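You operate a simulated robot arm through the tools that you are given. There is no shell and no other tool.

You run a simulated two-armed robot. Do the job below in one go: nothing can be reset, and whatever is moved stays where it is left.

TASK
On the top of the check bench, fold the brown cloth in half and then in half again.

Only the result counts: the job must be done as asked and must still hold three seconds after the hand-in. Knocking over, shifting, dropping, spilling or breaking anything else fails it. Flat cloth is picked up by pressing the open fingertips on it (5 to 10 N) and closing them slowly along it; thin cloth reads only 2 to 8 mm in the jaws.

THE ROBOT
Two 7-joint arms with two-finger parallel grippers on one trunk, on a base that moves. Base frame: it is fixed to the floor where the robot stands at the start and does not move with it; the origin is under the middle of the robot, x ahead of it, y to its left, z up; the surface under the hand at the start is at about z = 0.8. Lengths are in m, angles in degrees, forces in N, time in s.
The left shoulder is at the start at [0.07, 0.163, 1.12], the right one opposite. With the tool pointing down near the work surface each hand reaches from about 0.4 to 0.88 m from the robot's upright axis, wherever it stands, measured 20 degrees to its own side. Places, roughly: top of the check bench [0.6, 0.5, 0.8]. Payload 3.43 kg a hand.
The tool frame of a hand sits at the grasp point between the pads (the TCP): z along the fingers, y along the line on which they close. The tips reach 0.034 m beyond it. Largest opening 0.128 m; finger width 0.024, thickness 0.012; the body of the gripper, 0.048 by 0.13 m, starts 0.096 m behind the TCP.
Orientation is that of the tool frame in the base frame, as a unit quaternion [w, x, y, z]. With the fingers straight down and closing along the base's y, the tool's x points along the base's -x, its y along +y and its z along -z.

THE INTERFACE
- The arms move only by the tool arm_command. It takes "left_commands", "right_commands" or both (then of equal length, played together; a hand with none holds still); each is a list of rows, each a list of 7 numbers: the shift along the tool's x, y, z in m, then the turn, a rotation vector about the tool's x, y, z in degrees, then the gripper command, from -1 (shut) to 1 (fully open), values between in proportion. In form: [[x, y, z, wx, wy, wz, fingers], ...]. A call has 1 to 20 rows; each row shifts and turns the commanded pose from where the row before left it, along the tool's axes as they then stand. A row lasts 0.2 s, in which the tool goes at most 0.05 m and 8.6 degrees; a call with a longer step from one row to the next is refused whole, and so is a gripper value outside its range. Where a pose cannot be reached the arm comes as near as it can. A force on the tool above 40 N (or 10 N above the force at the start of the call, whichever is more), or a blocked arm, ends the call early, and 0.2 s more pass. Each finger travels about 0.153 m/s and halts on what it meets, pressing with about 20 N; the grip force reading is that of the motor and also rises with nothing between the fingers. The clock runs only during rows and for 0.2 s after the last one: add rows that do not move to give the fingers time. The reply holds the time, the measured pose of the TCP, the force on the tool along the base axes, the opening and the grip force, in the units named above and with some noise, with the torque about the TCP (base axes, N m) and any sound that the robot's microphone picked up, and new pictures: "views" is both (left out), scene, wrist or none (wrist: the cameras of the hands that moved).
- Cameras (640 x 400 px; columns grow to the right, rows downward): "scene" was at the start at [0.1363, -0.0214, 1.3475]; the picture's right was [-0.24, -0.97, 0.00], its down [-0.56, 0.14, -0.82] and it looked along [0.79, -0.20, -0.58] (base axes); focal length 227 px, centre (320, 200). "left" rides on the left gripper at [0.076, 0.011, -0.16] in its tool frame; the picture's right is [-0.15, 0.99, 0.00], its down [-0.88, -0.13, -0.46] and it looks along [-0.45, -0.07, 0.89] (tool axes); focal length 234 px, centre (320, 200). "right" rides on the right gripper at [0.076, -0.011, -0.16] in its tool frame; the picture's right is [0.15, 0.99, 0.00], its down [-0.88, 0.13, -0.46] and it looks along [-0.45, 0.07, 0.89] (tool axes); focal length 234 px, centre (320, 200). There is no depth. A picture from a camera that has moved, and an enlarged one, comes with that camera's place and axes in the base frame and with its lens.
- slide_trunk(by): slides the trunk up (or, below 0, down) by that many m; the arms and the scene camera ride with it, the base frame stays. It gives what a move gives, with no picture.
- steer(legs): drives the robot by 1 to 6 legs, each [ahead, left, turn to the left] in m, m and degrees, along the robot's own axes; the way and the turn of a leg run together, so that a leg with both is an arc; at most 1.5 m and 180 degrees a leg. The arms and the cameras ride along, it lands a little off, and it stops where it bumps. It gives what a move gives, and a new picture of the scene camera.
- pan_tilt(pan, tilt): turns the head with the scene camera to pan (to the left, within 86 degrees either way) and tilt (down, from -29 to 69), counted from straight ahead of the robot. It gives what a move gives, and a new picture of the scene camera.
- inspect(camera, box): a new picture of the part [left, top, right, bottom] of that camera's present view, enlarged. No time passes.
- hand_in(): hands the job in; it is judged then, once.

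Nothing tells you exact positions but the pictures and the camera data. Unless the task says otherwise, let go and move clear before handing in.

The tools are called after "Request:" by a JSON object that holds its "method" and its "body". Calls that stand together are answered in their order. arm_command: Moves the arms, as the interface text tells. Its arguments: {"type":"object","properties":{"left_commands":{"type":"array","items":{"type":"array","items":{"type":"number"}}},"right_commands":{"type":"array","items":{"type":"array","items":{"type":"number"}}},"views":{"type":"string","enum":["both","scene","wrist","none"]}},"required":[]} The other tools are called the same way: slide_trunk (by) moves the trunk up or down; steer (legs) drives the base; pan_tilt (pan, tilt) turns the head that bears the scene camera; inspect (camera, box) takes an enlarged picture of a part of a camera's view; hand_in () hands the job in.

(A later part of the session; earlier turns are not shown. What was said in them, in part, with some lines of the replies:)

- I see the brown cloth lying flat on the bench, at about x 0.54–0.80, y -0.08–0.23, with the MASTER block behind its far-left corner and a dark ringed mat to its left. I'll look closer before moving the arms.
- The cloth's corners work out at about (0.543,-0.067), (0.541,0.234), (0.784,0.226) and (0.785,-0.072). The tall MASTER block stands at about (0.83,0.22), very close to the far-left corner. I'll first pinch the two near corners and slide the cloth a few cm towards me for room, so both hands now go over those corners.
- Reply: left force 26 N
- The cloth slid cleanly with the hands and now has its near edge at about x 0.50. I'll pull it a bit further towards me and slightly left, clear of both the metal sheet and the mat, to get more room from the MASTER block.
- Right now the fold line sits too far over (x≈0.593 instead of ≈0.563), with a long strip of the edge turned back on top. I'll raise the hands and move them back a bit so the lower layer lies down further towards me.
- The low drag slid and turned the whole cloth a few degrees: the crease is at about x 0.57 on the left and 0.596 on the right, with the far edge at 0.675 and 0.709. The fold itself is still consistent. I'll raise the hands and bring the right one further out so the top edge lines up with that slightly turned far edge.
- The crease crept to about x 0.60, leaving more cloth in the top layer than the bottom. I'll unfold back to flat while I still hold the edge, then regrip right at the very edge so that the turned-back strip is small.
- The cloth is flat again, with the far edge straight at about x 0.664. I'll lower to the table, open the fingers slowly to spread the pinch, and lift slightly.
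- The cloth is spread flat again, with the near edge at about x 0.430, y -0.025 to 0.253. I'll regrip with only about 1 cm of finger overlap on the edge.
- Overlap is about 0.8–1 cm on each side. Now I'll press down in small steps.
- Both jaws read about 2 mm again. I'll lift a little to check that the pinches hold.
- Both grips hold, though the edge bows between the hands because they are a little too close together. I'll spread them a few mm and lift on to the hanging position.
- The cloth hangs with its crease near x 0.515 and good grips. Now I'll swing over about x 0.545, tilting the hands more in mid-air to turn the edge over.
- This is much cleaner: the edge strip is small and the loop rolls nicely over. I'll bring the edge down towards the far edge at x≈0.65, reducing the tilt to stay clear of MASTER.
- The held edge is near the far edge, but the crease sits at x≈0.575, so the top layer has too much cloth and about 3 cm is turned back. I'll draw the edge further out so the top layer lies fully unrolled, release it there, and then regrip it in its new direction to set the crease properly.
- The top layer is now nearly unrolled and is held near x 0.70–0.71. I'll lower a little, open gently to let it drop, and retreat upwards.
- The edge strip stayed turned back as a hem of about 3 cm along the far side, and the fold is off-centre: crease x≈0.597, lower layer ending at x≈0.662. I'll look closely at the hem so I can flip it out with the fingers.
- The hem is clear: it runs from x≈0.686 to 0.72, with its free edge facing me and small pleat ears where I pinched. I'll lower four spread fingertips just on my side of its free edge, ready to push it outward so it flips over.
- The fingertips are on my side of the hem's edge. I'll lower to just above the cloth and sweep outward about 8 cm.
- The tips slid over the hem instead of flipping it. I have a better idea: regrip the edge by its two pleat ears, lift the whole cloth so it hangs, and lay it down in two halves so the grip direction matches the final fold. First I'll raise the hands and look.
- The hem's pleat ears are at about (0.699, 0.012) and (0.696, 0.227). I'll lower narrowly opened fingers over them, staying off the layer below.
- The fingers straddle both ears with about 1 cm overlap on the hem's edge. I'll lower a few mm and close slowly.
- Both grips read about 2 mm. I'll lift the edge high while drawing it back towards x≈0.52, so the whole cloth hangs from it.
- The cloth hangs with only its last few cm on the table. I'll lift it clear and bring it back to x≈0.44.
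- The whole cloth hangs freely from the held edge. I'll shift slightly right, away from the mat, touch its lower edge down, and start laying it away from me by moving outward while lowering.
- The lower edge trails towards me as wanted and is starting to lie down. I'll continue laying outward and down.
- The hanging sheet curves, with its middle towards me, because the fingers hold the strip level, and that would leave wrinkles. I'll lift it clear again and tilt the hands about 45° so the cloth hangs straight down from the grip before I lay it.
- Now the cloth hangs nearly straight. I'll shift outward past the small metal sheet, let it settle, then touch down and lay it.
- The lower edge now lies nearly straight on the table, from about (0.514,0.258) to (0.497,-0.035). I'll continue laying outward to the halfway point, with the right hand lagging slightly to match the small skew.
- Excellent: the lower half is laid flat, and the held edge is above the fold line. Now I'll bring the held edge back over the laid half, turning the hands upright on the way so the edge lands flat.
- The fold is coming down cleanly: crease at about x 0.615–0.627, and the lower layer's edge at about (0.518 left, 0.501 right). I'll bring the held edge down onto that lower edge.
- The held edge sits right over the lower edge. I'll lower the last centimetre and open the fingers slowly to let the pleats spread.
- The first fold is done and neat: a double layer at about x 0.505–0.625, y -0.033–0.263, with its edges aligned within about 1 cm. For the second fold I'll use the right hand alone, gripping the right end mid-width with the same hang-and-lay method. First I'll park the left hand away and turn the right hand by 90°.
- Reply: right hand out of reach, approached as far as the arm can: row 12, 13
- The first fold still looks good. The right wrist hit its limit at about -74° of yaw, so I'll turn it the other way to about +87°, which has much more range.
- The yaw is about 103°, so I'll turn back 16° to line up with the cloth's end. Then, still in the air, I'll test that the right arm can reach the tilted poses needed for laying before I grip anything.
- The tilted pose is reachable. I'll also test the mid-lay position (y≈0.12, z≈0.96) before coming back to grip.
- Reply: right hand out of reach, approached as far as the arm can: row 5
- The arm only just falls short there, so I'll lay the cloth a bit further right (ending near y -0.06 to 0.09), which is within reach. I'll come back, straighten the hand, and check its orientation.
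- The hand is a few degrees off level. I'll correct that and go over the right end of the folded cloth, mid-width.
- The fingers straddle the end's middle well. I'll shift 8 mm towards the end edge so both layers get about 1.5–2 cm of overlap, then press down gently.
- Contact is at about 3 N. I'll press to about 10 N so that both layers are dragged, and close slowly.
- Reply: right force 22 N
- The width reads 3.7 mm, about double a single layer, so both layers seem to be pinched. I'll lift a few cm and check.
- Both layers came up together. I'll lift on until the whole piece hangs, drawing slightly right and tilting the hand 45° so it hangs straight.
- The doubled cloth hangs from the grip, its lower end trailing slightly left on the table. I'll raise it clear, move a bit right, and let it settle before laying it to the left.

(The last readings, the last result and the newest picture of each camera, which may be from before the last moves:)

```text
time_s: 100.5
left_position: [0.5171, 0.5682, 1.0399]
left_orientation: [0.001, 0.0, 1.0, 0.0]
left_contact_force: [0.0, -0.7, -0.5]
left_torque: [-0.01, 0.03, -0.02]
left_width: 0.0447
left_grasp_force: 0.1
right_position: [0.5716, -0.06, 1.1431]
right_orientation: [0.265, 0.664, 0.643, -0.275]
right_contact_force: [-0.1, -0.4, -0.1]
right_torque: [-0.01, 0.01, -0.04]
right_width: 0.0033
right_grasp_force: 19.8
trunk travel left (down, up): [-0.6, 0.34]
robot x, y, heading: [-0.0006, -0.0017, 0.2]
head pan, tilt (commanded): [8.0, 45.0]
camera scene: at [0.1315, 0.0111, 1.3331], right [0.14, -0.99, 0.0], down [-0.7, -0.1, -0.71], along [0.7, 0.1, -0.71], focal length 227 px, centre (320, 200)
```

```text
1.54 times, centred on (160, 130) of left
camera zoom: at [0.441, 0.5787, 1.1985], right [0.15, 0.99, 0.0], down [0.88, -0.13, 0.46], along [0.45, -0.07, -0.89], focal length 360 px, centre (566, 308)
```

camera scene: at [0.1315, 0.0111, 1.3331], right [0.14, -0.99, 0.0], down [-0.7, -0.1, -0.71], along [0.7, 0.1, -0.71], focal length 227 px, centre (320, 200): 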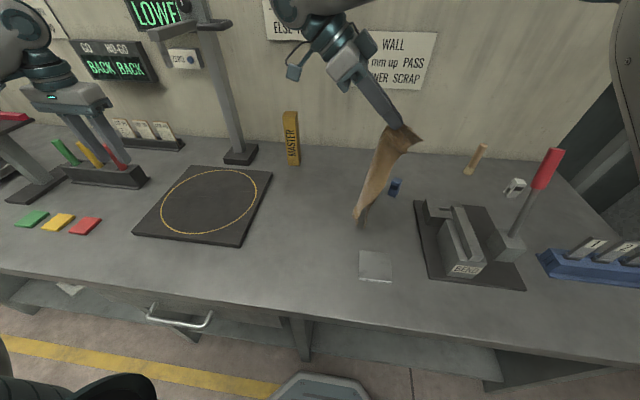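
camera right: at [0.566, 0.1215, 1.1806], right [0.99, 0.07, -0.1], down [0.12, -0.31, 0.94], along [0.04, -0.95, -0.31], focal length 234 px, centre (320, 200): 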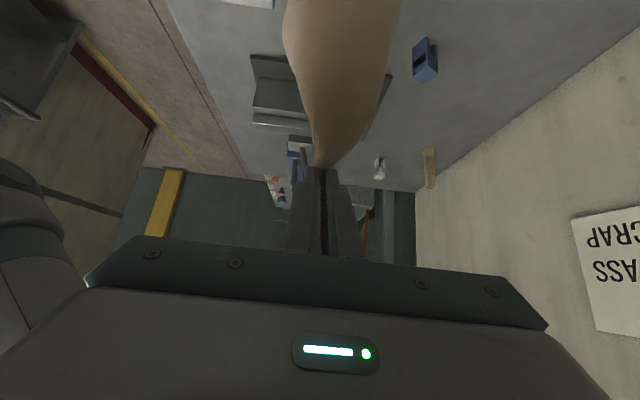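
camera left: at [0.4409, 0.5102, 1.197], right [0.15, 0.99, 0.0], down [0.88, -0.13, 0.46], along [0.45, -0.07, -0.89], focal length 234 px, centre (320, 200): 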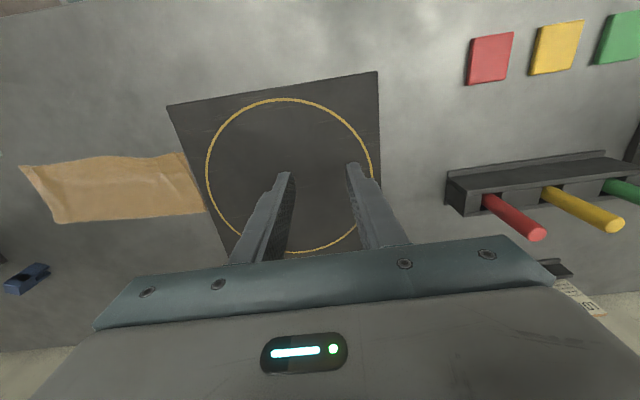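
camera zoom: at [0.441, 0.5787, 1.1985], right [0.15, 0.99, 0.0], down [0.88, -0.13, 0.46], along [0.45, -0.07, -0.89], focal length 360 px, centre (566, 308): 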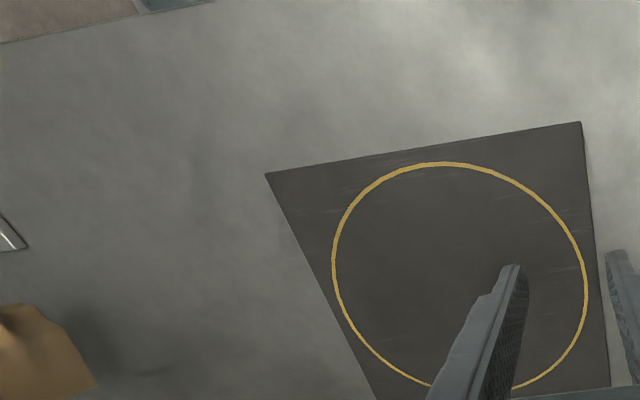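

It hangs with the lower end just above the table at about y -0.043. I'll shift a little further right and outward, clear of the metal sheet, and begin laying to the left while lowering.

Request:
{"method": "arm_command", "body": {"right_commands": [[-0.0089, 0.008, 0.0089, 0, 0, 0, -1], [-0.0089, 0.008, 0.0089, 0, 0, 0, -1], [0, 0, 0, 0, 0, 0, -1], [0, 0, 0, 0, 0, 0, -1], [0.0113, 0, 0.0057, 0, 0, 0, -1], [0.0141, 0, 0.0028, 0, 0, 0, -1], [0.0173, 0, 0.0004, 0, 0, 0, -1], [0.0173, 0, 0.0004, 0, 0, 0, -1], [0.0173, 0, 0.0004, 0, 0, 0, -1], [0, 0, 0, 0, 0, 0, -1]], "views": "scene"}}

Request:
{"method": "inspect", "body": {"camera": "scene", "box": [250, 80, 450, 250]}}

```text
time_s: 102.7
left_position: [0.5168, 0.5674, 1.0392]
left_orientation: [0.0, 0.0, 1.0, 0.0]
left_contact_force: [0.0, 0.3, -0.1]
left_torque: [0.03, 0.0, 0.02]
left_width: 0.0448
left_grasp_force: 0.0
right_position: [0.5893, -0.0384, 1.0828]
right_orientation: [0.265, 0.663, 0.644, -0.273]
right_contact_force: [0.4, -0.4, 0.1]
right_torque: [0.05, 0.01, 0.0]
right_width: 0.0034
right_grasp_force: 20.3
trunk travel left (down, up): [-0.6, 0.34]
robot x, y, heading: [-0.0031, -0.0048, -0.2]
head pan, tilt (commanded): [8.0, 45.0]
camera scene: at [0.1312, 0.0108, 1.3331], right [0.14, -0.99, 0.0], down [-0.7, -0.1, -0.71], along [0.7, 0.1, -0.71], focal length 227 px, centre (320, 200)
```

scene: 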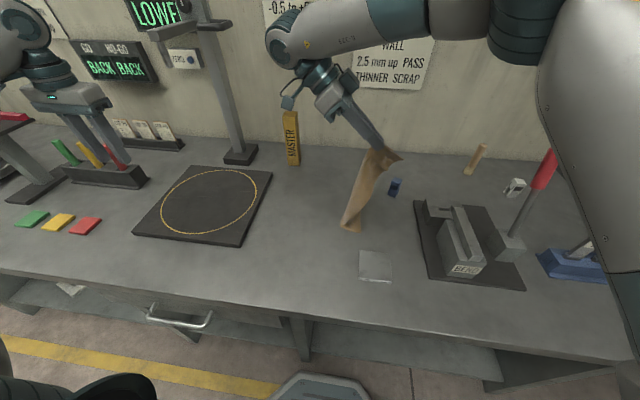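

```text
2.35 times, centred on (350, 165) of scene
camera zoom: at [0.1312, 0.0108, 1.3331], right [0.14, -0.99, 0.0], down [-0.7, -0.1, -0.71], along [0.7, 0.1, -0.71], focal length 534 px, centre (249, 282)
```

zoom: 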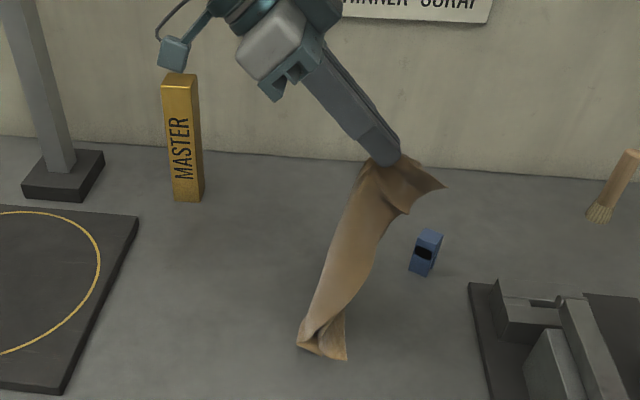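

The lower end is on the table trailing right as intended (end near y≈-0.05). I'll keep laying leftward and down to the halfway point.

Request:
{"method": "arm_command", "body": {"right_commands": [[0.0176, 0, 0.0001, 0, 0, 0, -1], [0.0176, 0, 0.0001, 0, 0, 0, -1], [0.0176, 0, 0.0001, 0, 0, 0, -1], [0.0176, 0, 0.0001, 0, 0, 0, -1], [0.0176, 0, 0.0001, 0, 0, 0, -1], [0.0176, 0, 0.0001, 0, 0, 0, -1], [0, 0, 0, 0, 0, 0, -1]], "views": "scene"}}

Request:
{"method": "inspect", "body": {"camera": "scene", "box": [250, 80, 450, 250]}}

```text
time_s: 104.2
left_position: [0.5166, 0.5665, 1.0384]
left_orientation: [0.0, 0.0, 1.0, 0.0]
left_contact_force: [-0.4, 0.2, 0.2]
left_torque: [-0.01, -0.01, -0.01]
left_width: 0.0449
left_grasp_force: 0.0
right_position: [0.5903, 0.0357, 1.0069]
right_orientation: [0.265, 0.663, 0.644, -0.273]
right_contact_force: [-0.5, -0.2, 0.3]
right_torque: [0.07, -0.01, 0.02]
right_width: 0.0036
right_grasp_force: 19.9
trunk travel left (down, up): [-0.6, 0.34]
robot x, y, heading: [-0.0009, -0.0004, 0.3]
head pan, tilt (commanded): [8.0, 45.0]
camera scene: at [0.1313, 0.0107, 1.3331], right [0.14, -0.99, 0.0], down [-0.7, -0.1, -0.71], along [0.7, 0.1, -0.71], focal length 227 px, centre (320, 200)
```

scene: 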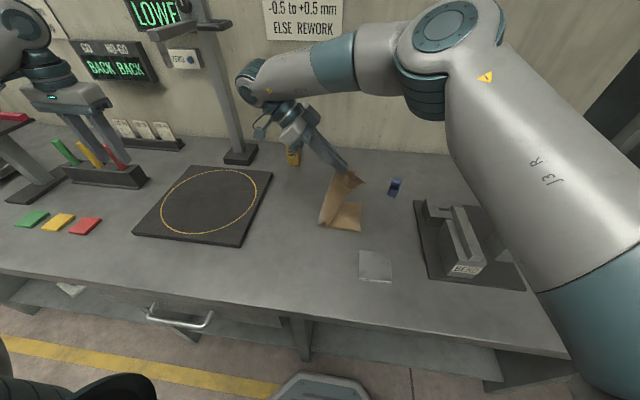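

```text
2.35 times, centred on (350, 165) of scene
camera zoom: at [0.1313, 0.0107, 1.3331], right [0.14, -0.99, 0.0], down [-0.7, -0.1, -0.71], along [0.7, 0.1, -0.71], focal length 534 px, centre (249, 282)
```

zoom: 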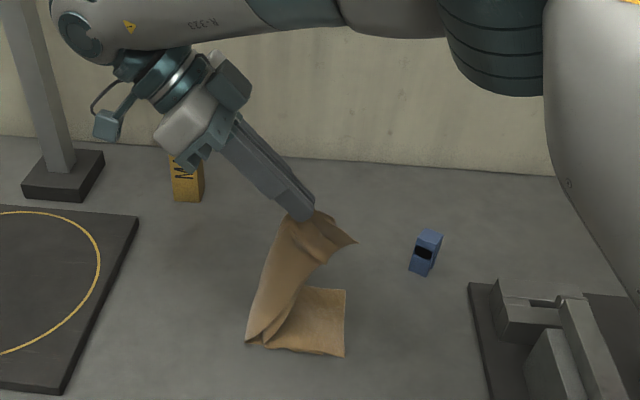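

Laying well: the lower part is flat, with its right edge at y≈-0.05 (x 0.54–0.66), and the bend is near y≈0.073. I need the bend near y≈0.098, so a little further.

Request:
{"method": "arm_command", "body": {"right_commands": [[0.0129, 0, 0.003, 0, 0, 0, -1], [0.0129, 0, 0.003, 0, 0, 0, -1], [0.0129, 0, 0.003, 0, 0, 0, -1], [0.0129, 0, 0.003, 0, 0, 0, -1], [0, 0, 0, 0, 0, 0, -1]], "views": "both"}}

Request:
{"method": "inspect", "body": {"camera": "scene", "box": [250, 120, 410, 250]}}

```text
time_s: 105.5
left_position: [0.5159, 0.5672, 1.0386]
left_orientation: [0.0, 0.0, 1.0, 0.0]
left_contact_force: [-0.4, 0.2, -0.2]
left_torque: [-0.04, 0.03, 0.0]
left_width: 0.045
left_grasp_force: 0.1
right_position: [0.5931, 0.0639, 0.9624]
right_orientation: [0.266, 0.663, 0.644, -0.274]
right_contact_force: [-0.2, 0.3, 0.3]
right_torque: [0.06, 0.04, -0.02]
right_width: 0.0035
right_grasp_force: 20.0
trunk travel left (down, up): [-0.6, 0.34]
robot x, y, heading: [-0.0014, -0.0026, 0.2]
head pan, tilt (commanded): [8.0, 45.0]
camera scene: at [0.1313, 0.0109, 1.3331], right [0.14, -0.99, 0.0], down [-0.7, -0.1, -0.71], along [0.7, 0.1, -0.71], focal length 227 px, centre (320, 200)
camera right: at [0.5868, 0.2289, 1.0223], right [0.99, 0.07, -0.1], down [0.12, -0.31, 0.94], along [0.04, -0.95, -0.31], focal length 234 px, centre (320, 200)
```

scene: 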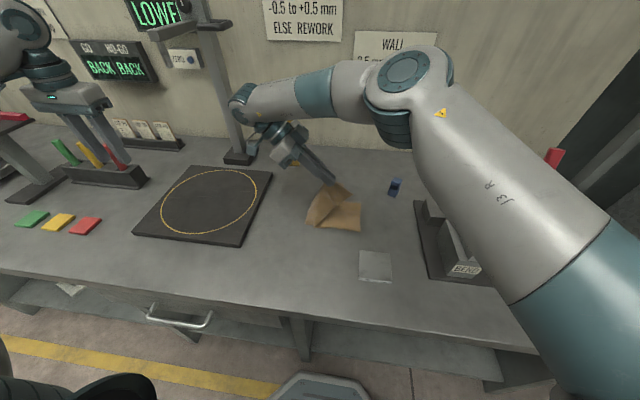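
right: 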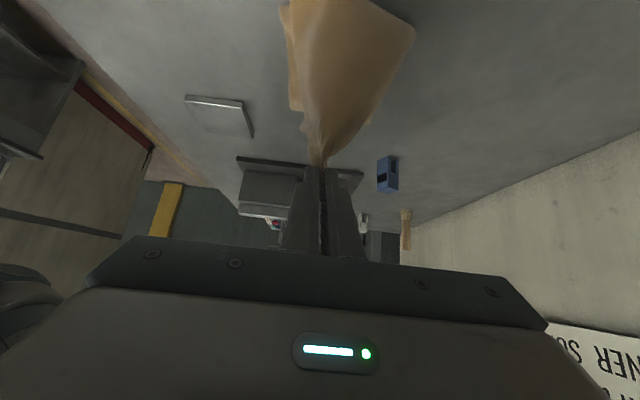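

```text
3.08 times, centred on (330, 185) of scene
camera zoom: at [0.1313, 0.0109, 1.3331], right [0.14, -0.99, 0.0], down [-0.7, -0.1, -0.71], along [0.7, 0.1, -0.71], focal length 699 px, centre (289, 246)
```

zoom: 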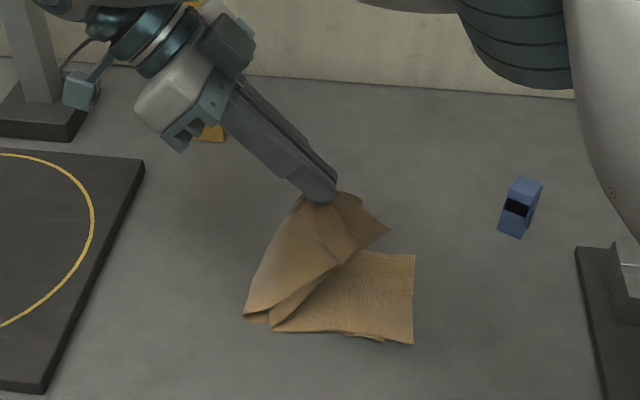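

The lower half is laid (right edge at y≈-0.048) and the bend is close to y≈0.10. Now I'll bring the held end back over it, straightening the hand and shifting about 1.5 cm outward so the sides line up.

Request:
{"method": "arm_command", "body": {"right_commands": [[-0.0003, 0.0015, 0.0127, 0, 3.75, 0, -1], [-0.0003, 0.0015, 0.0127, 0, 3.75, 0, -1], [-0.0033, 0.0015, 0.014, 0, 3.75, 0, -1], [-0.0033, 0.0015, 0.014, 0, 3.75, 0, -1], [-0.0041, 0.0015, 0.0143, 0, 3.75, 0, -1], [-0.0041, 0.0015, 0.0143, 0, 3.75, 0, -1], [-0.0047, 0.0015, 0.0141, 0, 3.75, 0, -1], [-0.0047, 0.0015, 0.0141, 0, 3.75, 0, -1], [0, 0, 0, 0, 0, 0, -1]], "views": "both"}}

Request:
{"method": "inspect", "body": {"camera": "scene", "box": [250, 120, 410, 250]}}

Request:
{"method": "inspect", "body": {"camera": "right", "box": [180, 60, 480, 240]}}

```text
time_s: 107.5
left_position: [0.516, 0.5685, 1.0385]
left_orientation: [0.001, 0.0, 1.0, -0.001]
left_contact_force: [0.4, 0.7, 0.8]
left_torque: [-0.04, 0.0, 0.01]
left_width: 0.045
left_grasp_force: 0.1
right_position: [0.603, -0.0168, 0.8816]
right_orientation: [0.089, 0.712, 0.691, -0.092]
right_contact_force: [0.7, -0.1, 0.8]
right_torque: [-0.02, -0.01, -0.01]
right_width: 0.0032
right_grasp_force: 19.4
trunk travel left (down, up): [-0.6, 0.34]
robot x, y, heading: [0.0012, -0.0005, -0.2]
head pan, tilt (commanded): [8.0, 45.0]
camera scene: at [0.1312, 0.0119, 1.3331], right [0.14, -0.99, 0.0], down [-0.7, -0.1, -0.71], along [0.7, 0.1, -0.71], focal length 227 px, centre (320, 200)
camera right: at [0.5948, 0.0968, 1.017], right [0.99, 0.11, -0.04], down [0.11, -0.74, 0.67], along [0.05, -0.67, -0.75], focal length 234 px, centre (320, 200)
```

scene: 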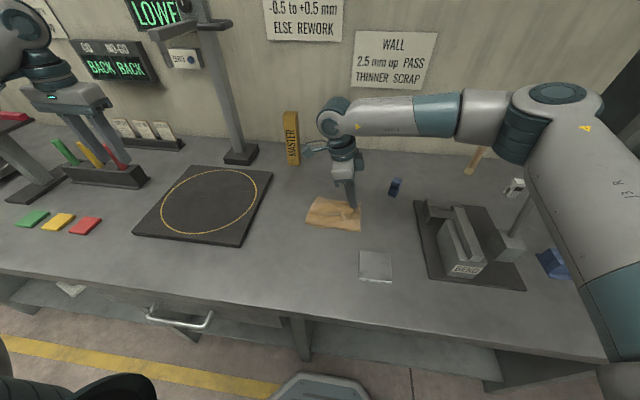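
right: 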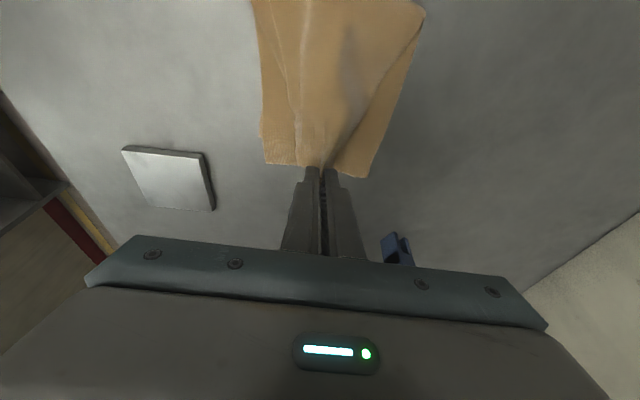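

```text
3.08 times, centred on (330, 185) of scene
camera zoom: at [0.1312, 0.0119, 1.3331], right [0.14, -0.99, 0.0], down [-0.7, -0.1, -0.71], along [0.7, 0.1, -0.71], focal length 699 px, centre (289, 246)
```

zoom: 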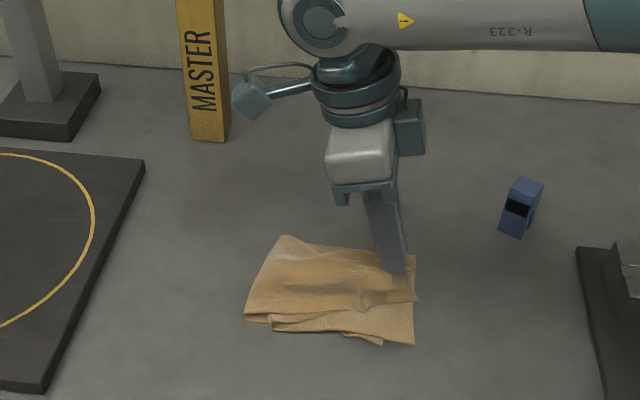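

```text
2.13 times, centred on (330, 150) of right
camera zoom: at [0.5948, 0.0968, 1.017], right [0.99, 0.11, -0.04], down [0.11, -0.74, 0.67], along [0.05, -0.67, -0.75], focal length 500 px, centre (299, 307)
```

zoom: 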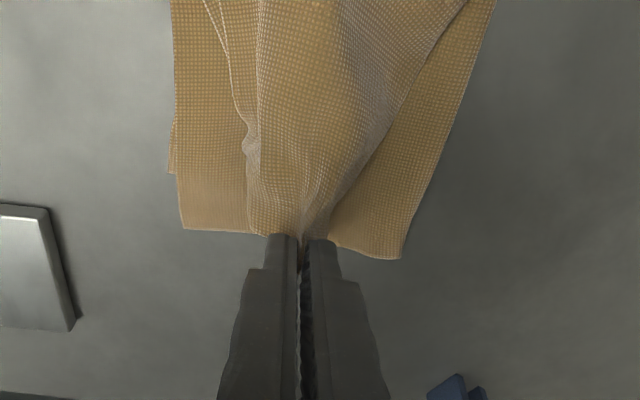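

The held end is coming down centred over the lower half. I'll lower the last few cm onto its edge.

Request:
{"method": "arm_command", "body": {"right_commands": [[-0.0046, 0.0015, 0.0106, 0, 3.75, 0, -1], [-0.0046, 0.0015, 0.0106, 0, 3.75, 0, -1], [-0.0046, 0.0015, 0.0071, 0, 3.75, 0, -1], [-0.0046, 0.0015, 0.0071, 0, 3.75, 0, -1], [0, 0, 0, 0, 0, 0, -1]], "views": "both"}}

Request:
{"method": "inspect", "body": {"camera": "scene", "box": [250, 120, 410, 250]}}

Request:
{"method": "inspect", "body": {"camera": "right", "box": [180, 60, 480, 240]}}

```text
time_s: 108.7
left_position: [0.5174, 0.5681, 1.0385]
left_orientation: [0.0, 0.0, 1.0, -0.001]
left_contact_force: [0.1, -0.6, -0.2]
left_torque: [0.0, 0.02, -0.01]
left_width: 0.0451
left_grasp_force: 0.1
right_position: [0.607, -0.0401, 0.8481]
right_orientation: [-0.001, 0.718, 0.696, 0.001]
right_contact_force: [-0.9, -0.3, 0.3]
right_torque: [0.0, 0.02, 0.02]
right_width: 0.0033
right_grasp_force: 20.3
trunk travel left (down, up): [-0.6, 0.34]
robot x, y, heading: [-0.0005, 0.0004, 0.2]
head pan, tilt (commanded): [8.0, 45.0]
camera scene: at [0.1313, 0.0118, 1.3331], right [0.14, -0.99, 0.0], down [-0.7, -0.1, -0.71], along [0.7, 0.1, -0.71], focal length 227 px, centre (320, 200)
camera right: at [0.5993, 0.0348, 1.0085], right [0.99, 0.12, 0.0], down [0.1, -0.89, 0.45], along [0.05, -0.45, -0.89], focal length 234 px, centre (320, 200)
```

scene: 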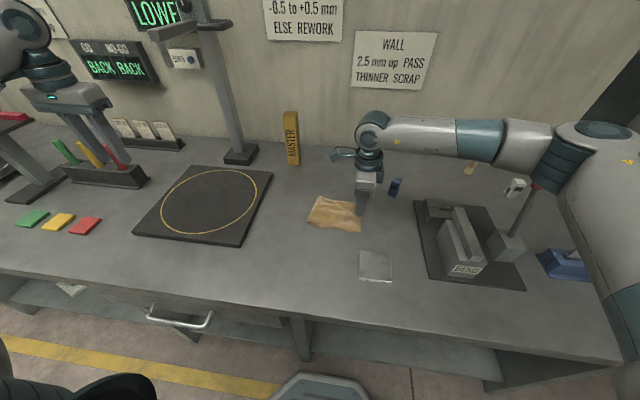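
right: 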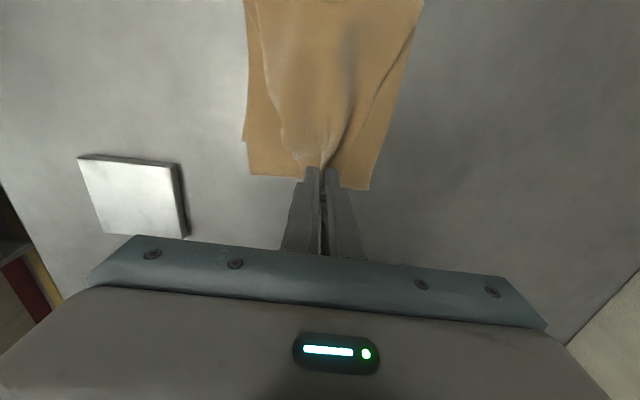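

```text
3.08 times, centred on (330, 185) of scene
camera zoom: at [0.1313, 0.0118, 1.3331], right [0.14, -0.99, 0.0], down [-0.7, -0.1, -0.71], along [0.7, 0.1, -0.71], focal length 699 px, centre (289, 246)
```

zoom: 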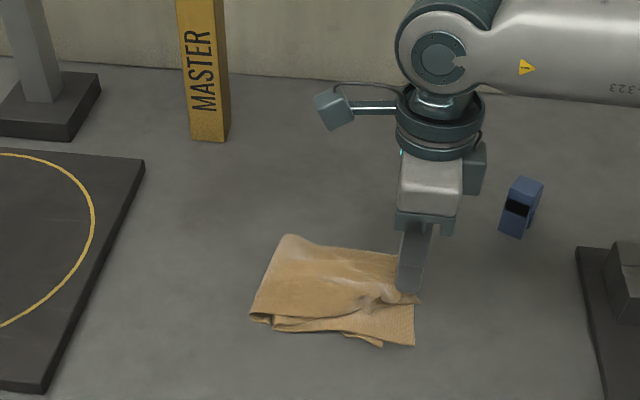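

```text
2.13 times, centred on (330, 150) of right
camera zoom: at [0.5993, 0.0348, 1.0085], right [0.99, 0.12, 0.0], down [0.1, -0.89, 0.45], along [0.05, -0.45, -0.89], focal length 500 px, centre (299, 307)
```

zoom: 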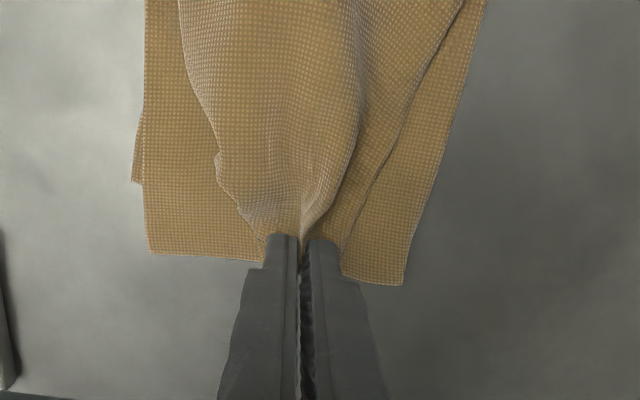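

The held end is over the lower edge. I'll lower to light contact and open slowly so the gather spreads out.

Request:
{"method": "arm_command", "body": {"right_commands": [[0, 0, 0.004, 0, 0, 0, -1], [0, 0, 0.003, 0, 0, 0, -1], [0, 0, 0, 0, 0, 0, -1]], "views": "none"}}

```text
time_s: 109.5
left_position: [0.5166, 0.5686, 1.0402]
left_orientation: [0.0, 0.0, 1.0, 0.0]
left_contact_force: [0.2, 0.2, -0.7]
left_torque: [0.0, 0.02, 0.01]
left_width: 0.0449
left_grasp_force: 0.0
right_position: [0.6065, -0.0409, 0.8435]
right_orientation: [-0.001, 0.718, 0.696, 0.001]
right_contact_force: [0.4, -0.6, 2.6]
right_torque: [0.05, -0.01, -0.02]
right_width: 0.0034
right_grasp_force: 20.0
trunk travel left (down, up): [-0.6, 0.34]
robot x, y, heading: [0.0021, 0.003, 0.2]
head pan, tilt (commanded): [8.0, 45.0]
```

Request:
{"method": "arm_command", "body": {"right_commands": [[0, 0, 0, 0, 0, 0, -0.92], [0, 0, 0, 0, 0, 0, -0.84], [0, 0, 0, 0, 0, 0, -0.76], [0, 0, 0, 0, 0, 0, -0.68], [0, 0, 0, 0, 0, 0, -0.6], [0, 0, 0, 0, 0, 0, -0.52], [0, 0, 0, 0, 0, 0, -0.44], [0, 0, 0, 0, 0, 0, -0.36], [0, 0, 0, 0, 0, 0, -0.28], [0, 0, 0, 0, 0, 0, -0.2], [0, 0, -0.005, 0, 0, 0, -0.2], [0, 0, -0.02, 0, 0, 0, -0.2], [0, 0, -0.04, 0, 0, 0, -0.2], [0, 0, -0.04, 0, 0, 0, -0.2], [0, 0, 0, 0, 0, 0, -0.2]], "views": "both"}}

Request:
{"method": "inspect", "body": {"camera": "scene", "box": [270, 160, 390, 250]}}

Request:
{"method": "inspect", "body": {"camera": "right", "box": [180, 20, 480, 220]}}

```text
time_s: 112.7
left_position: [0.5173, 0.5674, 1.039]
left_orientation: [0.0, 0.001, 1.0, 0.0]
left_contact_force: [0.1, -0.2, 0.5]
left_torque: [0.02, 0.01, 0.02]
left_width: 0.0449
left_grasp_force: 0.0
right_position: [0.6061, -0.0394, 0.9462]
right_orientation: [-0.001, 0.718, 0.696, 0.001]
right_contact_force: [-0.2, 0.6, 1.2]
right_torque: [-0.01, 0.02, -0.03]
right_width: 0.0512
right_grasp_force: 0.1
trunk travel left (down, up): [-0.6, 0.34]
robot x, y, heading: [0.0017, 0.002, 0.1]
head pan, tilt (commanded): [8.0, 45.0]
camera scene: at [0.1319, 0.0109, 1.333], right [0.14, -0.99, 0.0], down [-0.7, -0.1, -0.71], along [0.7, 0.1, -0.71], focal length 227 px, centre (320, 200)
camera right: at [0.5982, 0.0348, 1.1068], right [0.99, 0.12, 0.0], down [0.1, -0.89, 0.45], along [0.05, -0.45, -0.89], focal length 234 px, centre (320, 200)
```

scene: 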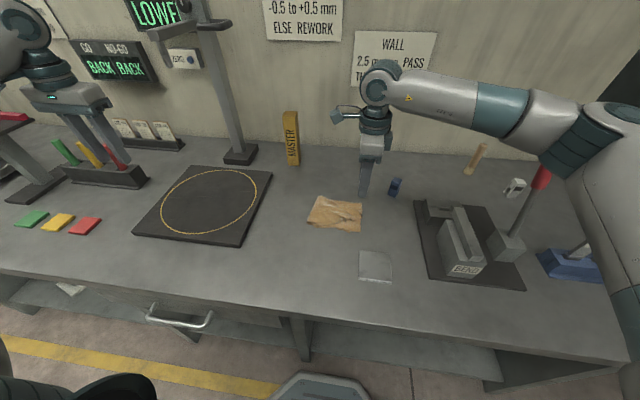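
right: 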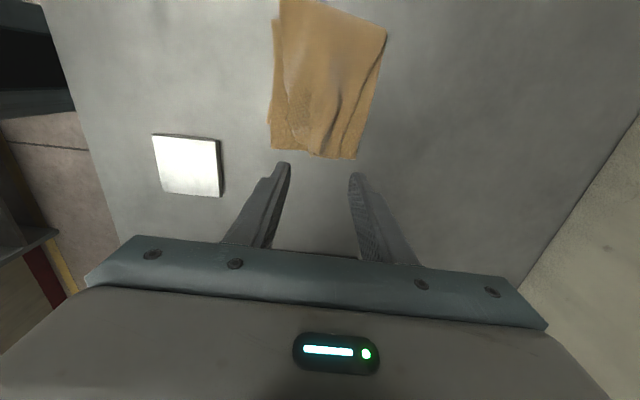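

```text
4.44 times, centred on (330, 205) of scene
camera zoom: at [0.1319, 0.0109, 1.333], right [0.14, -0.99, 0.0], down [-0.7, -0.1, -0.71], along [0.7, 0.1, -0.71], focal length 1010 px, centre (276, 178)
```

zoom: 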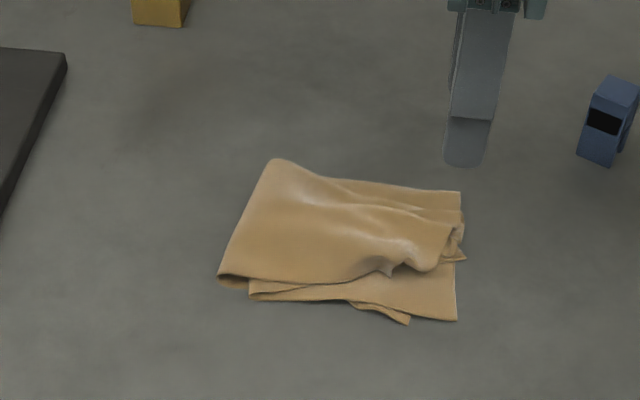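

```text
2.00 times, centred on (330, 120) of right
camera zoom: at [0.5982, 0.0348, 1.1068], right [0.99, 0.12, 0.0], down [0.1, -0.89, 0.45], along [0.05, -0.45, -0.89], focal length 468 px, centre (300, 360)
```

zoom: 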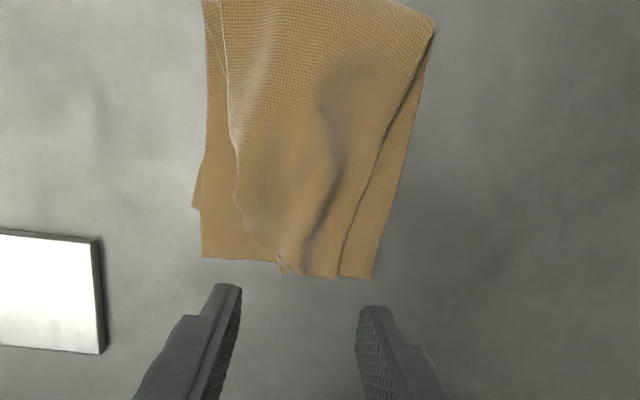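

The second fold is down: the cloth is now a quarter, about x 0.54–0.66, y -0.05–0.10. The upper right end is still bunched where I pinched it. I'll spread that by pressing lightly with nearly closed fingers and opening them outward.

Request:
{"method": "arm_command", "body": {"right_commands": [[0.005, 0.006, 0.03, 0, 0, 0, -0.65], [0, 0, 0.04, 0, 0, 0, -0.65], [0, 0, 0.018, 0, 0, 0, -0.65], [0, 0, 0.005, 0, 0, 0, -0.65], [0, 0, 0.003, 0, 0, 0, -0.65], [0, 0, 0, 0, 0, 0, -0.65]], "views": "wrist"}}

Request:
{"method": "inspect", "body": {"camera": "right", "box": [200, 60, 440, 220]}}

```text
time_s: 114.0
left_position: [0.5171, 0.5677, 1.0382]
left_orientation: [0.0, 0.001, 1.0, 0.001]
left_contact_force: [-0.9, -0.2, 0.0]
left_torque: [0.01, -0.02, 0.03]
left_width: 0.0447
left_grasp_force: 0.0
right_position: [0.6122, -0.0359, 0.8504]
right_orientation: [0.0, 0.718, 0.696, 0.001]
right_contact_force: [0.1, 0.4, -0.6]
right_torque: [0.01, -0.02, -0.02]
right_width: 0.0225
right_grasp_force: 0.1
trunk travel left (down, up): [-0.6, 0.34]
robot x, y, heading: [0.0006, 0.0037, -0.2]
head pan, tilt (commanded): [8.0, 45.0]
camera right: at [0.6039, 0.0397, 1.0105], right [0.99, 0.12, 0.0], down [0.1, -0.89, 0.45], along [0.05, -0.45, -0.89], focal length 234 px, centre (320, 200)
```

right: 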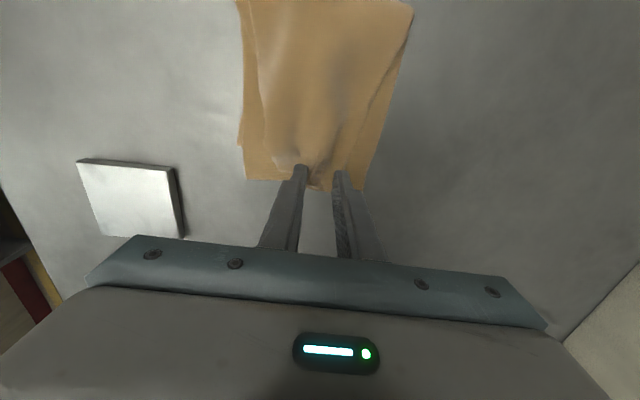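

```text
2.50 times, centred on (320, 140) of right
camera zoom: at [0.6039, 0.0397, 1.0105], right [0.99, 0.12, 0.0], down [0.1, -0.89, 0.45], along [0.05, -0.45, -0.89], focal length 585 px, centre (320, 350)
```

zoom: 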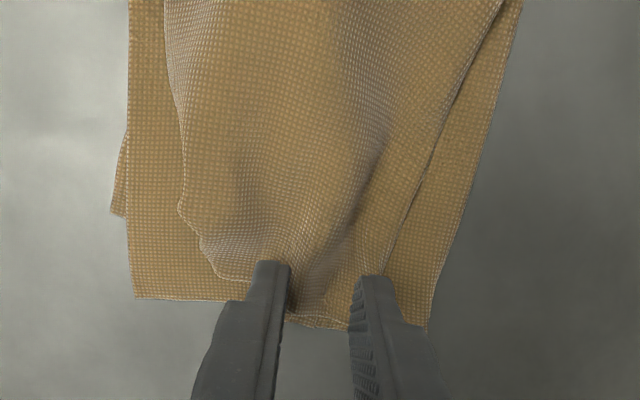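

Request:
{"method": "arm_command", "body": {"right_commands": [[0.012, 0, 0, 0, 0, 0, -0.65], [0, 0, 0.004, 0, 0, 0, -0.65], [0, 0, 0.002, 0, 0, 0, -0.65], [0, 0, 0.0015, 0, 0, 0, -0.65], [0, 0, 0, 0, 0, 0, -0.65]], "views": "none"}}

```text
time_s: 115.2
left_position: [0.5157, 0.5683, 1.0399]
left_orientation: [0.0, 0.0, 1.0, 0.001]
left_contact_force: [0.0, 0.0, 0.4]
left_torque: [0.02, 0.0, 0.01]
left_width: 0.0445
left_grasp_force: 0.0
right_position: [0.6132, -0.0231, 0.8431]
right_orientation: [-0.001, 0.718, 0.696, 0.0]
right_contact_force: [0.3, 0.8, 0.7]
right_torque: [0.02, -0.02, -0.01]
right_width: 0.0226
right_grasp_force: 0.1
trunk travel left (down, up): [-0.6, 0.34]
robot x, y, heading: [-0.0021, 0.0037, 0.1]
head pan, tilt (commanded): [8.0, 45.0]
```

Request:
{"method": "arm_command", "body": {"right_commands": [[0, 0, 0.0015, 0, 0, 0, -0.65], [0, 0, 0.0015, 0, 0, 0, -0.65], [0, 0, 0, 0, 0, 0, -0.65]], "views": "none"}}

```text
time_s: 116.0
left_position: [0.517, 0.5678, 1.0391]
left_orientation: [0.0, 0.0, 1.0, 0.0]
left_contact_force: [0.5, -0.2, 0.5]
left_torque: [-0.01, -0.01, 0.01]
left_width: 0.0448
left_grasp_force: 0.1
right_position: [0.6135, -0.0236, 0.8402]
right_orientation: [-0.001, 0.718, 0.696, 0.001]
right_contact_force: [0.1, -0.2, 2.0]
right_torque: [0.0, 0.03, 0.04]
right_width: 0.0226
right_grasp_force: 0.2
trunk travel left (down, up): [-0.6, 0.34]
robot x, y, heading: [0.0021, -0.003, -0.0]
head pan, tilt (commanded): [8.0, 45.0]
```

Light contact of 2 N. Now I'll open slowly to spread the gather sideways.

Request:
{"method": "arm_command", "body": {"right_commands": [[0, 0, 0.0005, 0, 0, 0, -0.58], [0, 0, 0, 0, 0, 0, -0.5], [0, 0, 0, 0, 0, 0, -0.42], [0, 0, 0, 0, 0, 0, -0.34], [0, 0, 0, 0, 0, 0, -0.26], [0, 0, 0, 0, 0, 0, -0.18], [0, 0, 0, 0, 0, 0, -0.1], [0, 0, 0, 0, 0, 0, -0.02], [0, 0, 0, 0, 0, 0, 0.06], [0, 0, 0, 0, 0, 0, 0.14], [0, 0, 0, 0, 0, 0, 0.2], [0, 0, 0, 0, 0, 0, 0.2], [0, 0, -0.005, 0, 0, 0, 0.2], [0, 0, -0.02, 0, 0, 0, 0.2], [0, 0, -0.04, 0, 0, 0, 0.2], [0, 0, -0.04, 0, 0, 0, 0.2], [0, 0, 0, 0, 0, 0, 0.2]], "views": "both"}}

Request:
{"method": "inspect", "body": {"camera": "scene", "box": [270, 160, 390, 250]}}

Request:
{"method": "inspect", "body": {"camera": "right", "box": [180, 0, 480, 200]}}

```text
time_s: 119.7
left_position: [0.5186, 0.5678, 1.0383]
left_orientation: [0.0, 0.0, 1.0, 0.001]
left_contact_force: [0.5, 0.1, 0.1]
left_torque: [-0.02, -0.02, -0.03]
left_width: 0.0446
left_grasp_force: 0.2
right_position: [0.6147, -0.0226, 0.9437]
right_orientation: [-0.002, 0.717, 0.697, 0.002]
right_contact_force: [-0.3, 0.0, 0.2]
right_torque: [-0.01, 0.02, 0.01]
right_width: 0.0771
right_grasp_force: 0.1
trunk travel left (down, up): [-0.6, 0.34]
robot x, y, heading: [-0.0005, 0.0005, -0.1]
head pan, tilt (commanded): [8.0, 45.0]
camera scene: at [0.1319, 0.011, 1.333], right [0.14, -0.99, 0.0], down [-0.7, -0.1, -0.71], along [0.7, 0.1, -0.71], focal length 227 px, centre (320, 200)
camera right: at [0.6069, 0.0522, 1.1042], right [0.99, 0.12, 0.0], down [0.1, -0.89, 0.45], along [0.05, -0.45, -0.89], focal length 234 px, centre (320, 200)
```

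scene: 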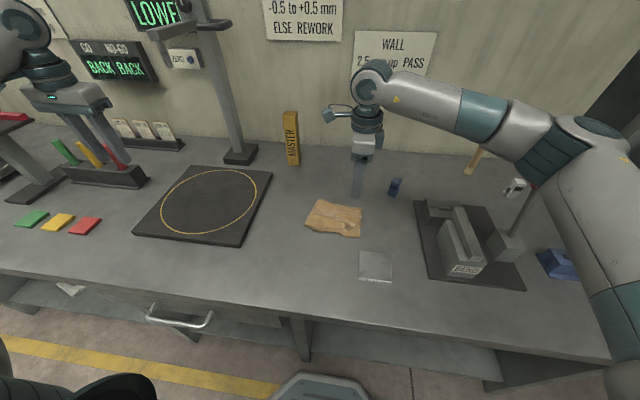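
right: 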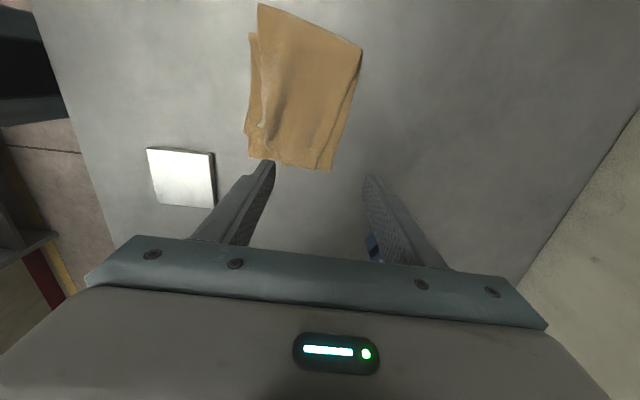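

```text
4.44 times, centred on (330, 205) of scene
camera zoom: at [0.1319, 0.011, 1.333], right [0.14, -0.99, 0.0], down [-0.7, -0.1, -0.71], along [0.7, 0.1, -0.71], focal length 1010 px, centre (276, 178)
```

zoom: 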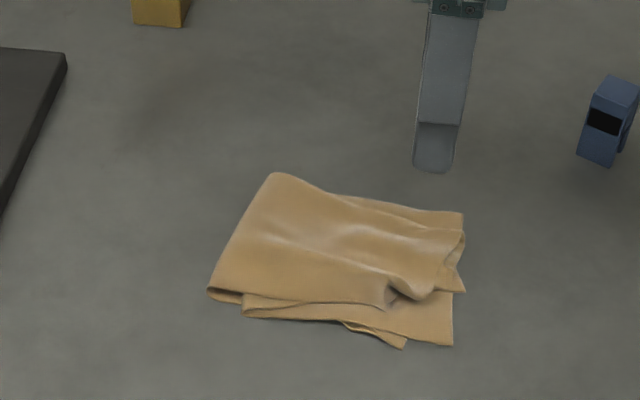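

```text
2.00 times, centred on (330, 100) of right
camera zoom: at [0.6069, 0.0522, 1.1042], right [0.99, 0.12, 0.0], down [0.1, -0.89, 0.45], along [0.05, -0.45, -0.89], focal length 468 px, centre (300, 400)
```

zoom: 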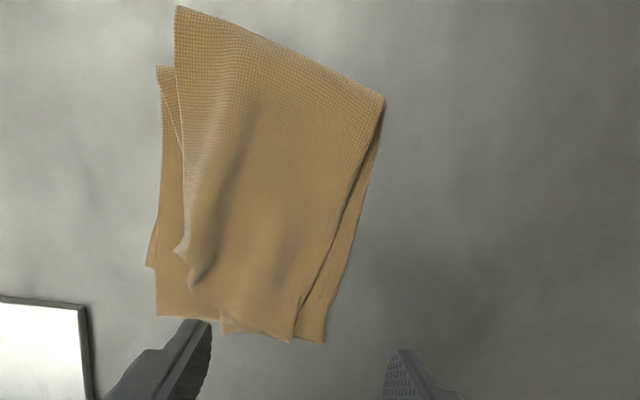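

The gather spread out nicely and the pile is now a compact quarter of about 0.12 × 0.15 m. I'll move the right hand away and check the result up close.

Request:
{"method": "arm_command", "body": {"right_commands": [[0, 0, -0.03, 0, 0, 0, 0.2], [-0.03, 0, -0.03, 0, 0, 0, 0.2], [-0.04, 0, 0, 0, 0, 0, 0.0], [-0.04, 0, 0, 0, 0, 0, 0.0], [-0.04, 0, 0, 0, 0, 0, 0.0], [0, 0, 0, 0, 0, 0, 0.0]], "views": "both"}}

Request:
{"method": "inspect", "body": {"camera": "scene", "box": [290, 180, 380, 245]}}

Request:
{"method": "inspect", "body": {"camera": "right", "box": [180, 0, 480, 150]}}

```text
time_s: 121.0
left_position: [0.5156, 0.5694, 1.0379]
left_orientation: [0.0, 0.0, 1.0, -0.001]
left_contact_force: [0.0, 0.7, -0.5]
left_torque: [-0.03, 0.04, 0.03]
left_width: 0.0449
left_grasp_force: 0.1
right_position: [0.6074, -0.171, 1.0033]
right_orientation: [-0.001, 0.717, 0.697, 0.001]
right_contact_force: [-1.0, 0.6, 0.2]
right_torque: [-0.02, -0.01, -0.01]
right_width: 0.064
right_grasp_force: 0.0
trunk travel left (down, up): [-0.6, 0.34]
robot x, y, heading: [-0.0028, 0.0005, -0.2]
head pan, tilt (commanded): [8.0, 45.0]
camera scene: at [0.1317, 0.0123, 1.333], right [0.14, -0.99, 0.0], down [-0.7, -0.1, -0.71], along [0.7, 0.1, -0.71], focal length 227 px, centre (320, 200)
camera right: at [0.5996, -0.0971, 1.1624], right [0.99, 0.12, 0.0], down [0.1, -0.88, 0.45], along [0.05, -0.45, -0.89], focal length 234 px, centre (320, 200)
```

scene: 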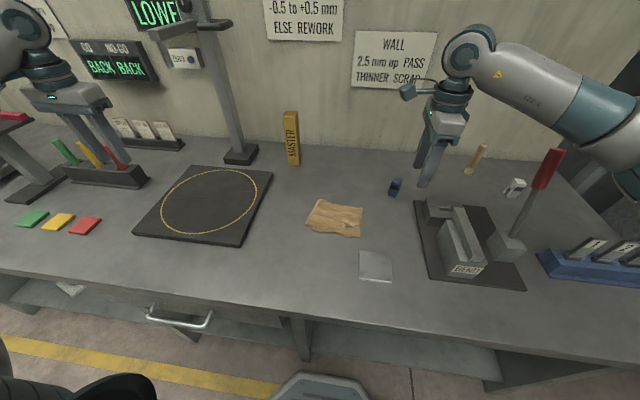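
right: 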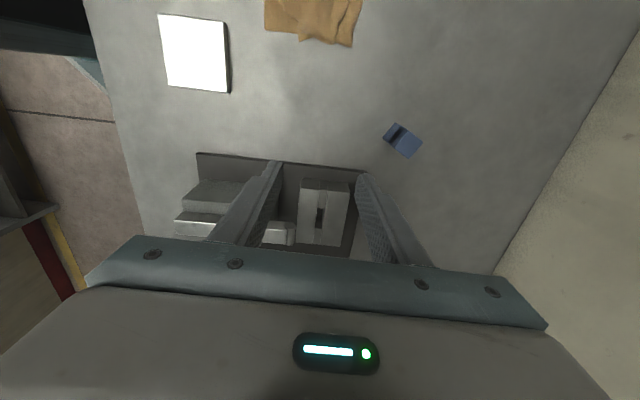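

```text
6.15 times, centred on (335, 212) of scene
camera zoom: at [0.1317, 0.0123, 1.333], right [0.14, -0.99, 0.0], down [-0.7, -0.1, -0.71], along [0.7, 0.1, -0.71], focal length 1398 px, centre (228, 123)
```

zoom: 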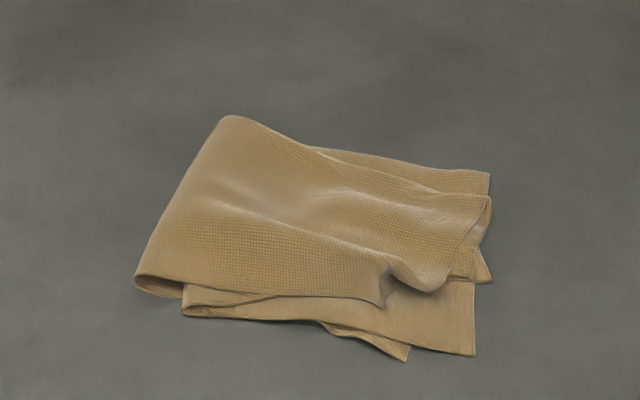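

```text
2.13 times, centred on (330, 75) of right
camera zoom: at [0.5996, -0.0971, 1.1624], right [0.99, 0.12, 0.0], down [0.1, -0.88, 0.45], along [0.05, -0.45, -0.89], focal length 500 px, centre (299, 467)
```

zoom: 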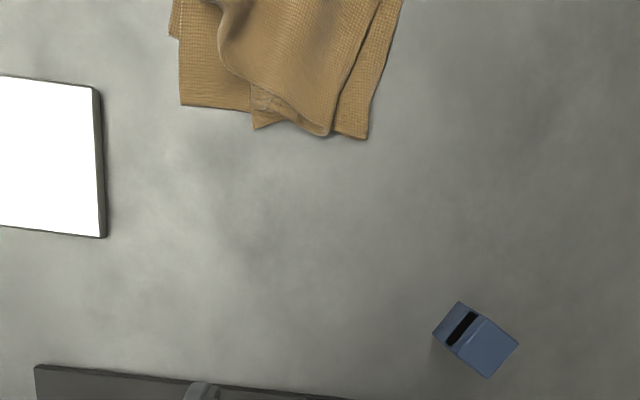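

The result looks like a proper quarter fold; the only blemish is the near-right corner of the upper layers, which is turned in a little. I'll hover over it to see whether a small tidy is worthwhile.

Request:
{"method": "arm_command", "body": {"right_commands": [[0.04, -0.02, 0, 0, 0, 0, -0.4], [0.04, -0.02, 0, 0, 0, 0, -0.4], [0.04, -0.01, 0.02, 0, 0, 0, -0.4], [0.005, 0, 0.03, 0, 0, 0, -0.4], [0, 0, 0, 0, 0, 0, -0.4]], "views": "wrist"}}

Request:
{"method": "inspect", "body": {"camera": "right", "box": [240, 0, 480, 180]}}

Request:
{"method": "inspect", "body": {"camera": "scene", "box": [290, 180, 380, 245]}}

```text
time_s: 122.2
left_position: [0.5158, 0.5682, 1.0383]
left_orientation: [0.001, 0.001, 1.0, 0.0]
left_contact_force: [0.5, 0.3, 0.3]
left_torque: [-0.01, 0.01, 0.0]
left_width: 0.0446
left_grasp_force: 0.1
right_position: [0.5597, -0.0441, 0.954]
right_orientation: [-0.001, 0.718, 0.696, 0.0]
right_contact_force: [-1.0, 0.1, -0.2]
right_torque: [0.01, -0.02, 0.02]
right_width: 0.0385
right_grasp_force: 0.1
trunk travel left (down, up): [-0.6, 0.34]
robot x, y, heading: [-0.0018, 0.0024, 0.2]
head pan, tilt (commanded): [8.0, 45.0]
camera right: at [0.5519, 0.0299, 1.1149], right [0.99, 0.12, 0.0], down [0.1, -0.89, 0.45], along [0.05, -0.45, -0.89], focal length 234 px, centre (320, 200)
```

right: 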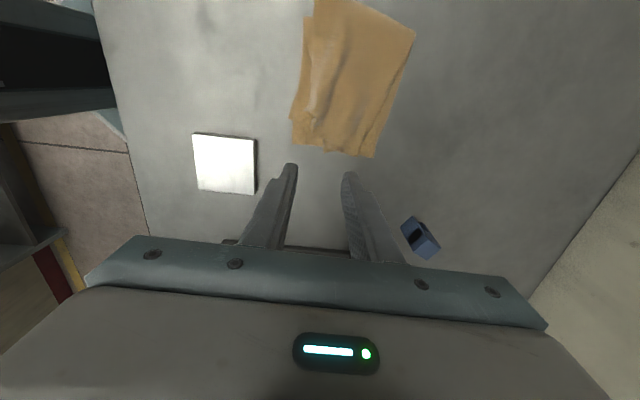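

```text
2.22 times, centred on (360, 90) of right
camera zoom: at [0.5519, 0.0299, 1.1149], right [0.99, 0.12, 0.0], down [0.1, -0.89, 0.45], along [0.05, -0.45, -0.89], focal length 520 px, centre (231, 444)
```

zoom: 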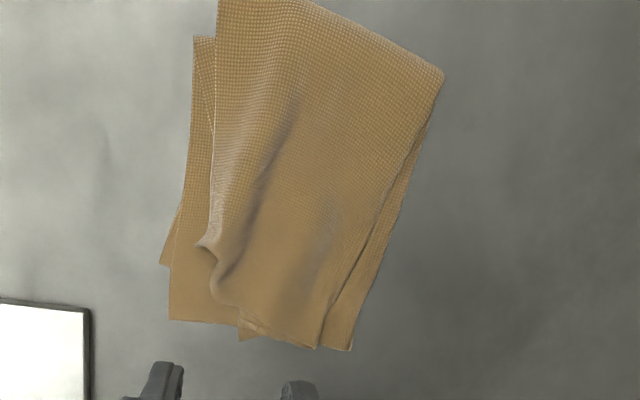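

```text
6.15 times, centred on (335, 212) of scene
camera zoom: at [0.131, 0.0114, 1.3331], right [0.14, -0.99, 0.0], down [-0.7, -0.1, -0.71], along [0.7, 0.1, -0.71], focal length 1398 px, centre (228, 123)
```

zoom: 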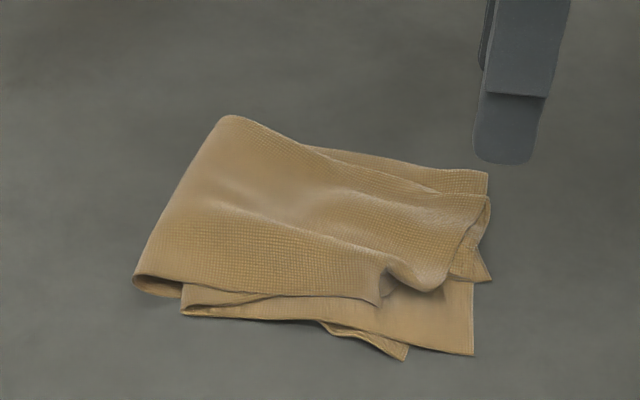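

From above the cloth is a tidy quarter stack, well within the bench top, and everything around it is where it was. Further fiddling would risk more than it gains, so I'll move the right hand clear and take a last look.

Request:
{"method": "arm_command", "body": {"right_commands": [[0, 0, -0.04, 0, 0, 0, -0.4], [-0.03, 0.01, -0.03, 0, 0, 0, -0.4], [-0.04, 0.02, 0, 0, 0, 0, -0.4], [-0.04, 0.02, 0, 0, 0, 0, -0.4], [-0.04, 0.02, 0, 0, 0, 0, -0.4], [0, 0, 0, 0, 0, 0, -0.4], [0, 0, 0, 0, 0, 0, -0.4], [0, 0, 0, 0, 0, 0, -0.4], [0, 0, 0, 0, 0, 0, -0.4], [0, 0, 0, 0, 0, 0, -0.4]], "views": "scene"}}

Request:
{"method": "inspect", "body": {"camera": "scene", "box": [290, 180, 380, 245]}}

```text
time_s: 124.5
left_position: [0.5166, 0.5676, 1.0397]
left_orientation: [-0.001, 0.0, 1.0, -0.001]
left_contact_force: [-0.2, -0.3, -0.7]
left_torque: [0.01, 0.01, 0.03]
left_width: 0.0449
left_grasp_force: 0.0
right_position: [0.6276, -0.1997, 1.027]
right_orientation: [-0.001, 0.718, 0.696, 0.002]
right_contact_force: [-0.3, 0.2, 0.3]
right_torque: [-0.03, 0.01, 0.0]
right_width: 0.0383
right_grasp_force: 0.0
trunk travel left (down, up): [-0.6, 0.34]
robot x, y, heading: [-0.0041, 0.0012, 0.2]
head pan, tilt (commanded): [8.0, 45.0]
camera scene: at [0.1315, 0.0108, 1.3331], right [0.14, -0.99, 0.0], down [-0.7, -0.1, -0.71], along [0.7, 0.1, -0.71], focal length 227 px, centre (320, 200)
```

scene: 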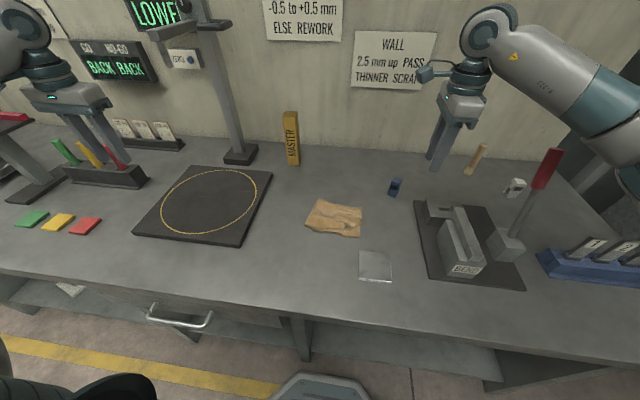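

```text
6.15 times, centred on (335, 212) of scene
camera zoom: at [0.1315, 0.0108, 1.3331], right [0.14, -0.99, 0.0], down [-0.7, -0.1, -0.71], along [0.7, 0.1, -0.71], focal length 1398 px, centre (228, 123)
```

zoom: 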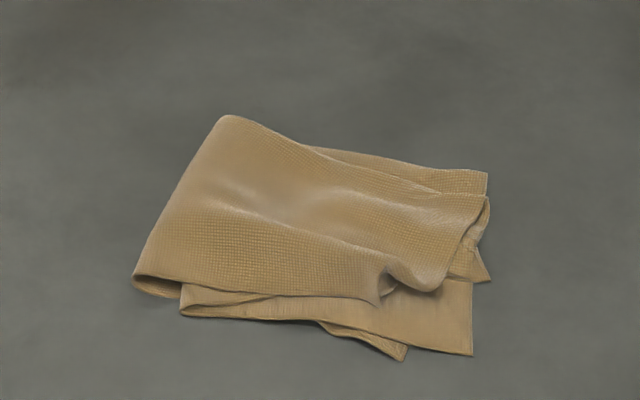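

The brown cloth lies still on the check bench, folded in half and in half again. Both hands are empty and clear, and nothing else appears moved. I'm handing the job in.

Request:
{"method": "hand_in", "body": {}}

```text
The job is handed in.
```

The brown cloth is folded in half and then in half again, and it lies still on top of the check bench. I've handed the job in, but no verdict came back.

- **Fold:** the stack measures about 0.12 × 0.15 m, roughly a quarter of the cloth's original area. Its four corners lie within about 4–5 cm of each other.
- **Blemish:** the near-right corner of the upper layers is turned in by about 3 cm. I left it, because pressing on the stack earlier had slid the whole pile about 2 cm.
- **Position:** the cloth is not where it started. I slid it towards the robot to keep clear of the MASTER block, and the stack ended up a little right of the cloth's original centre.
- **Surroundings:** in the last pictures the other items on the bench look unmoved. Both hands are empty and clear of the cloth.
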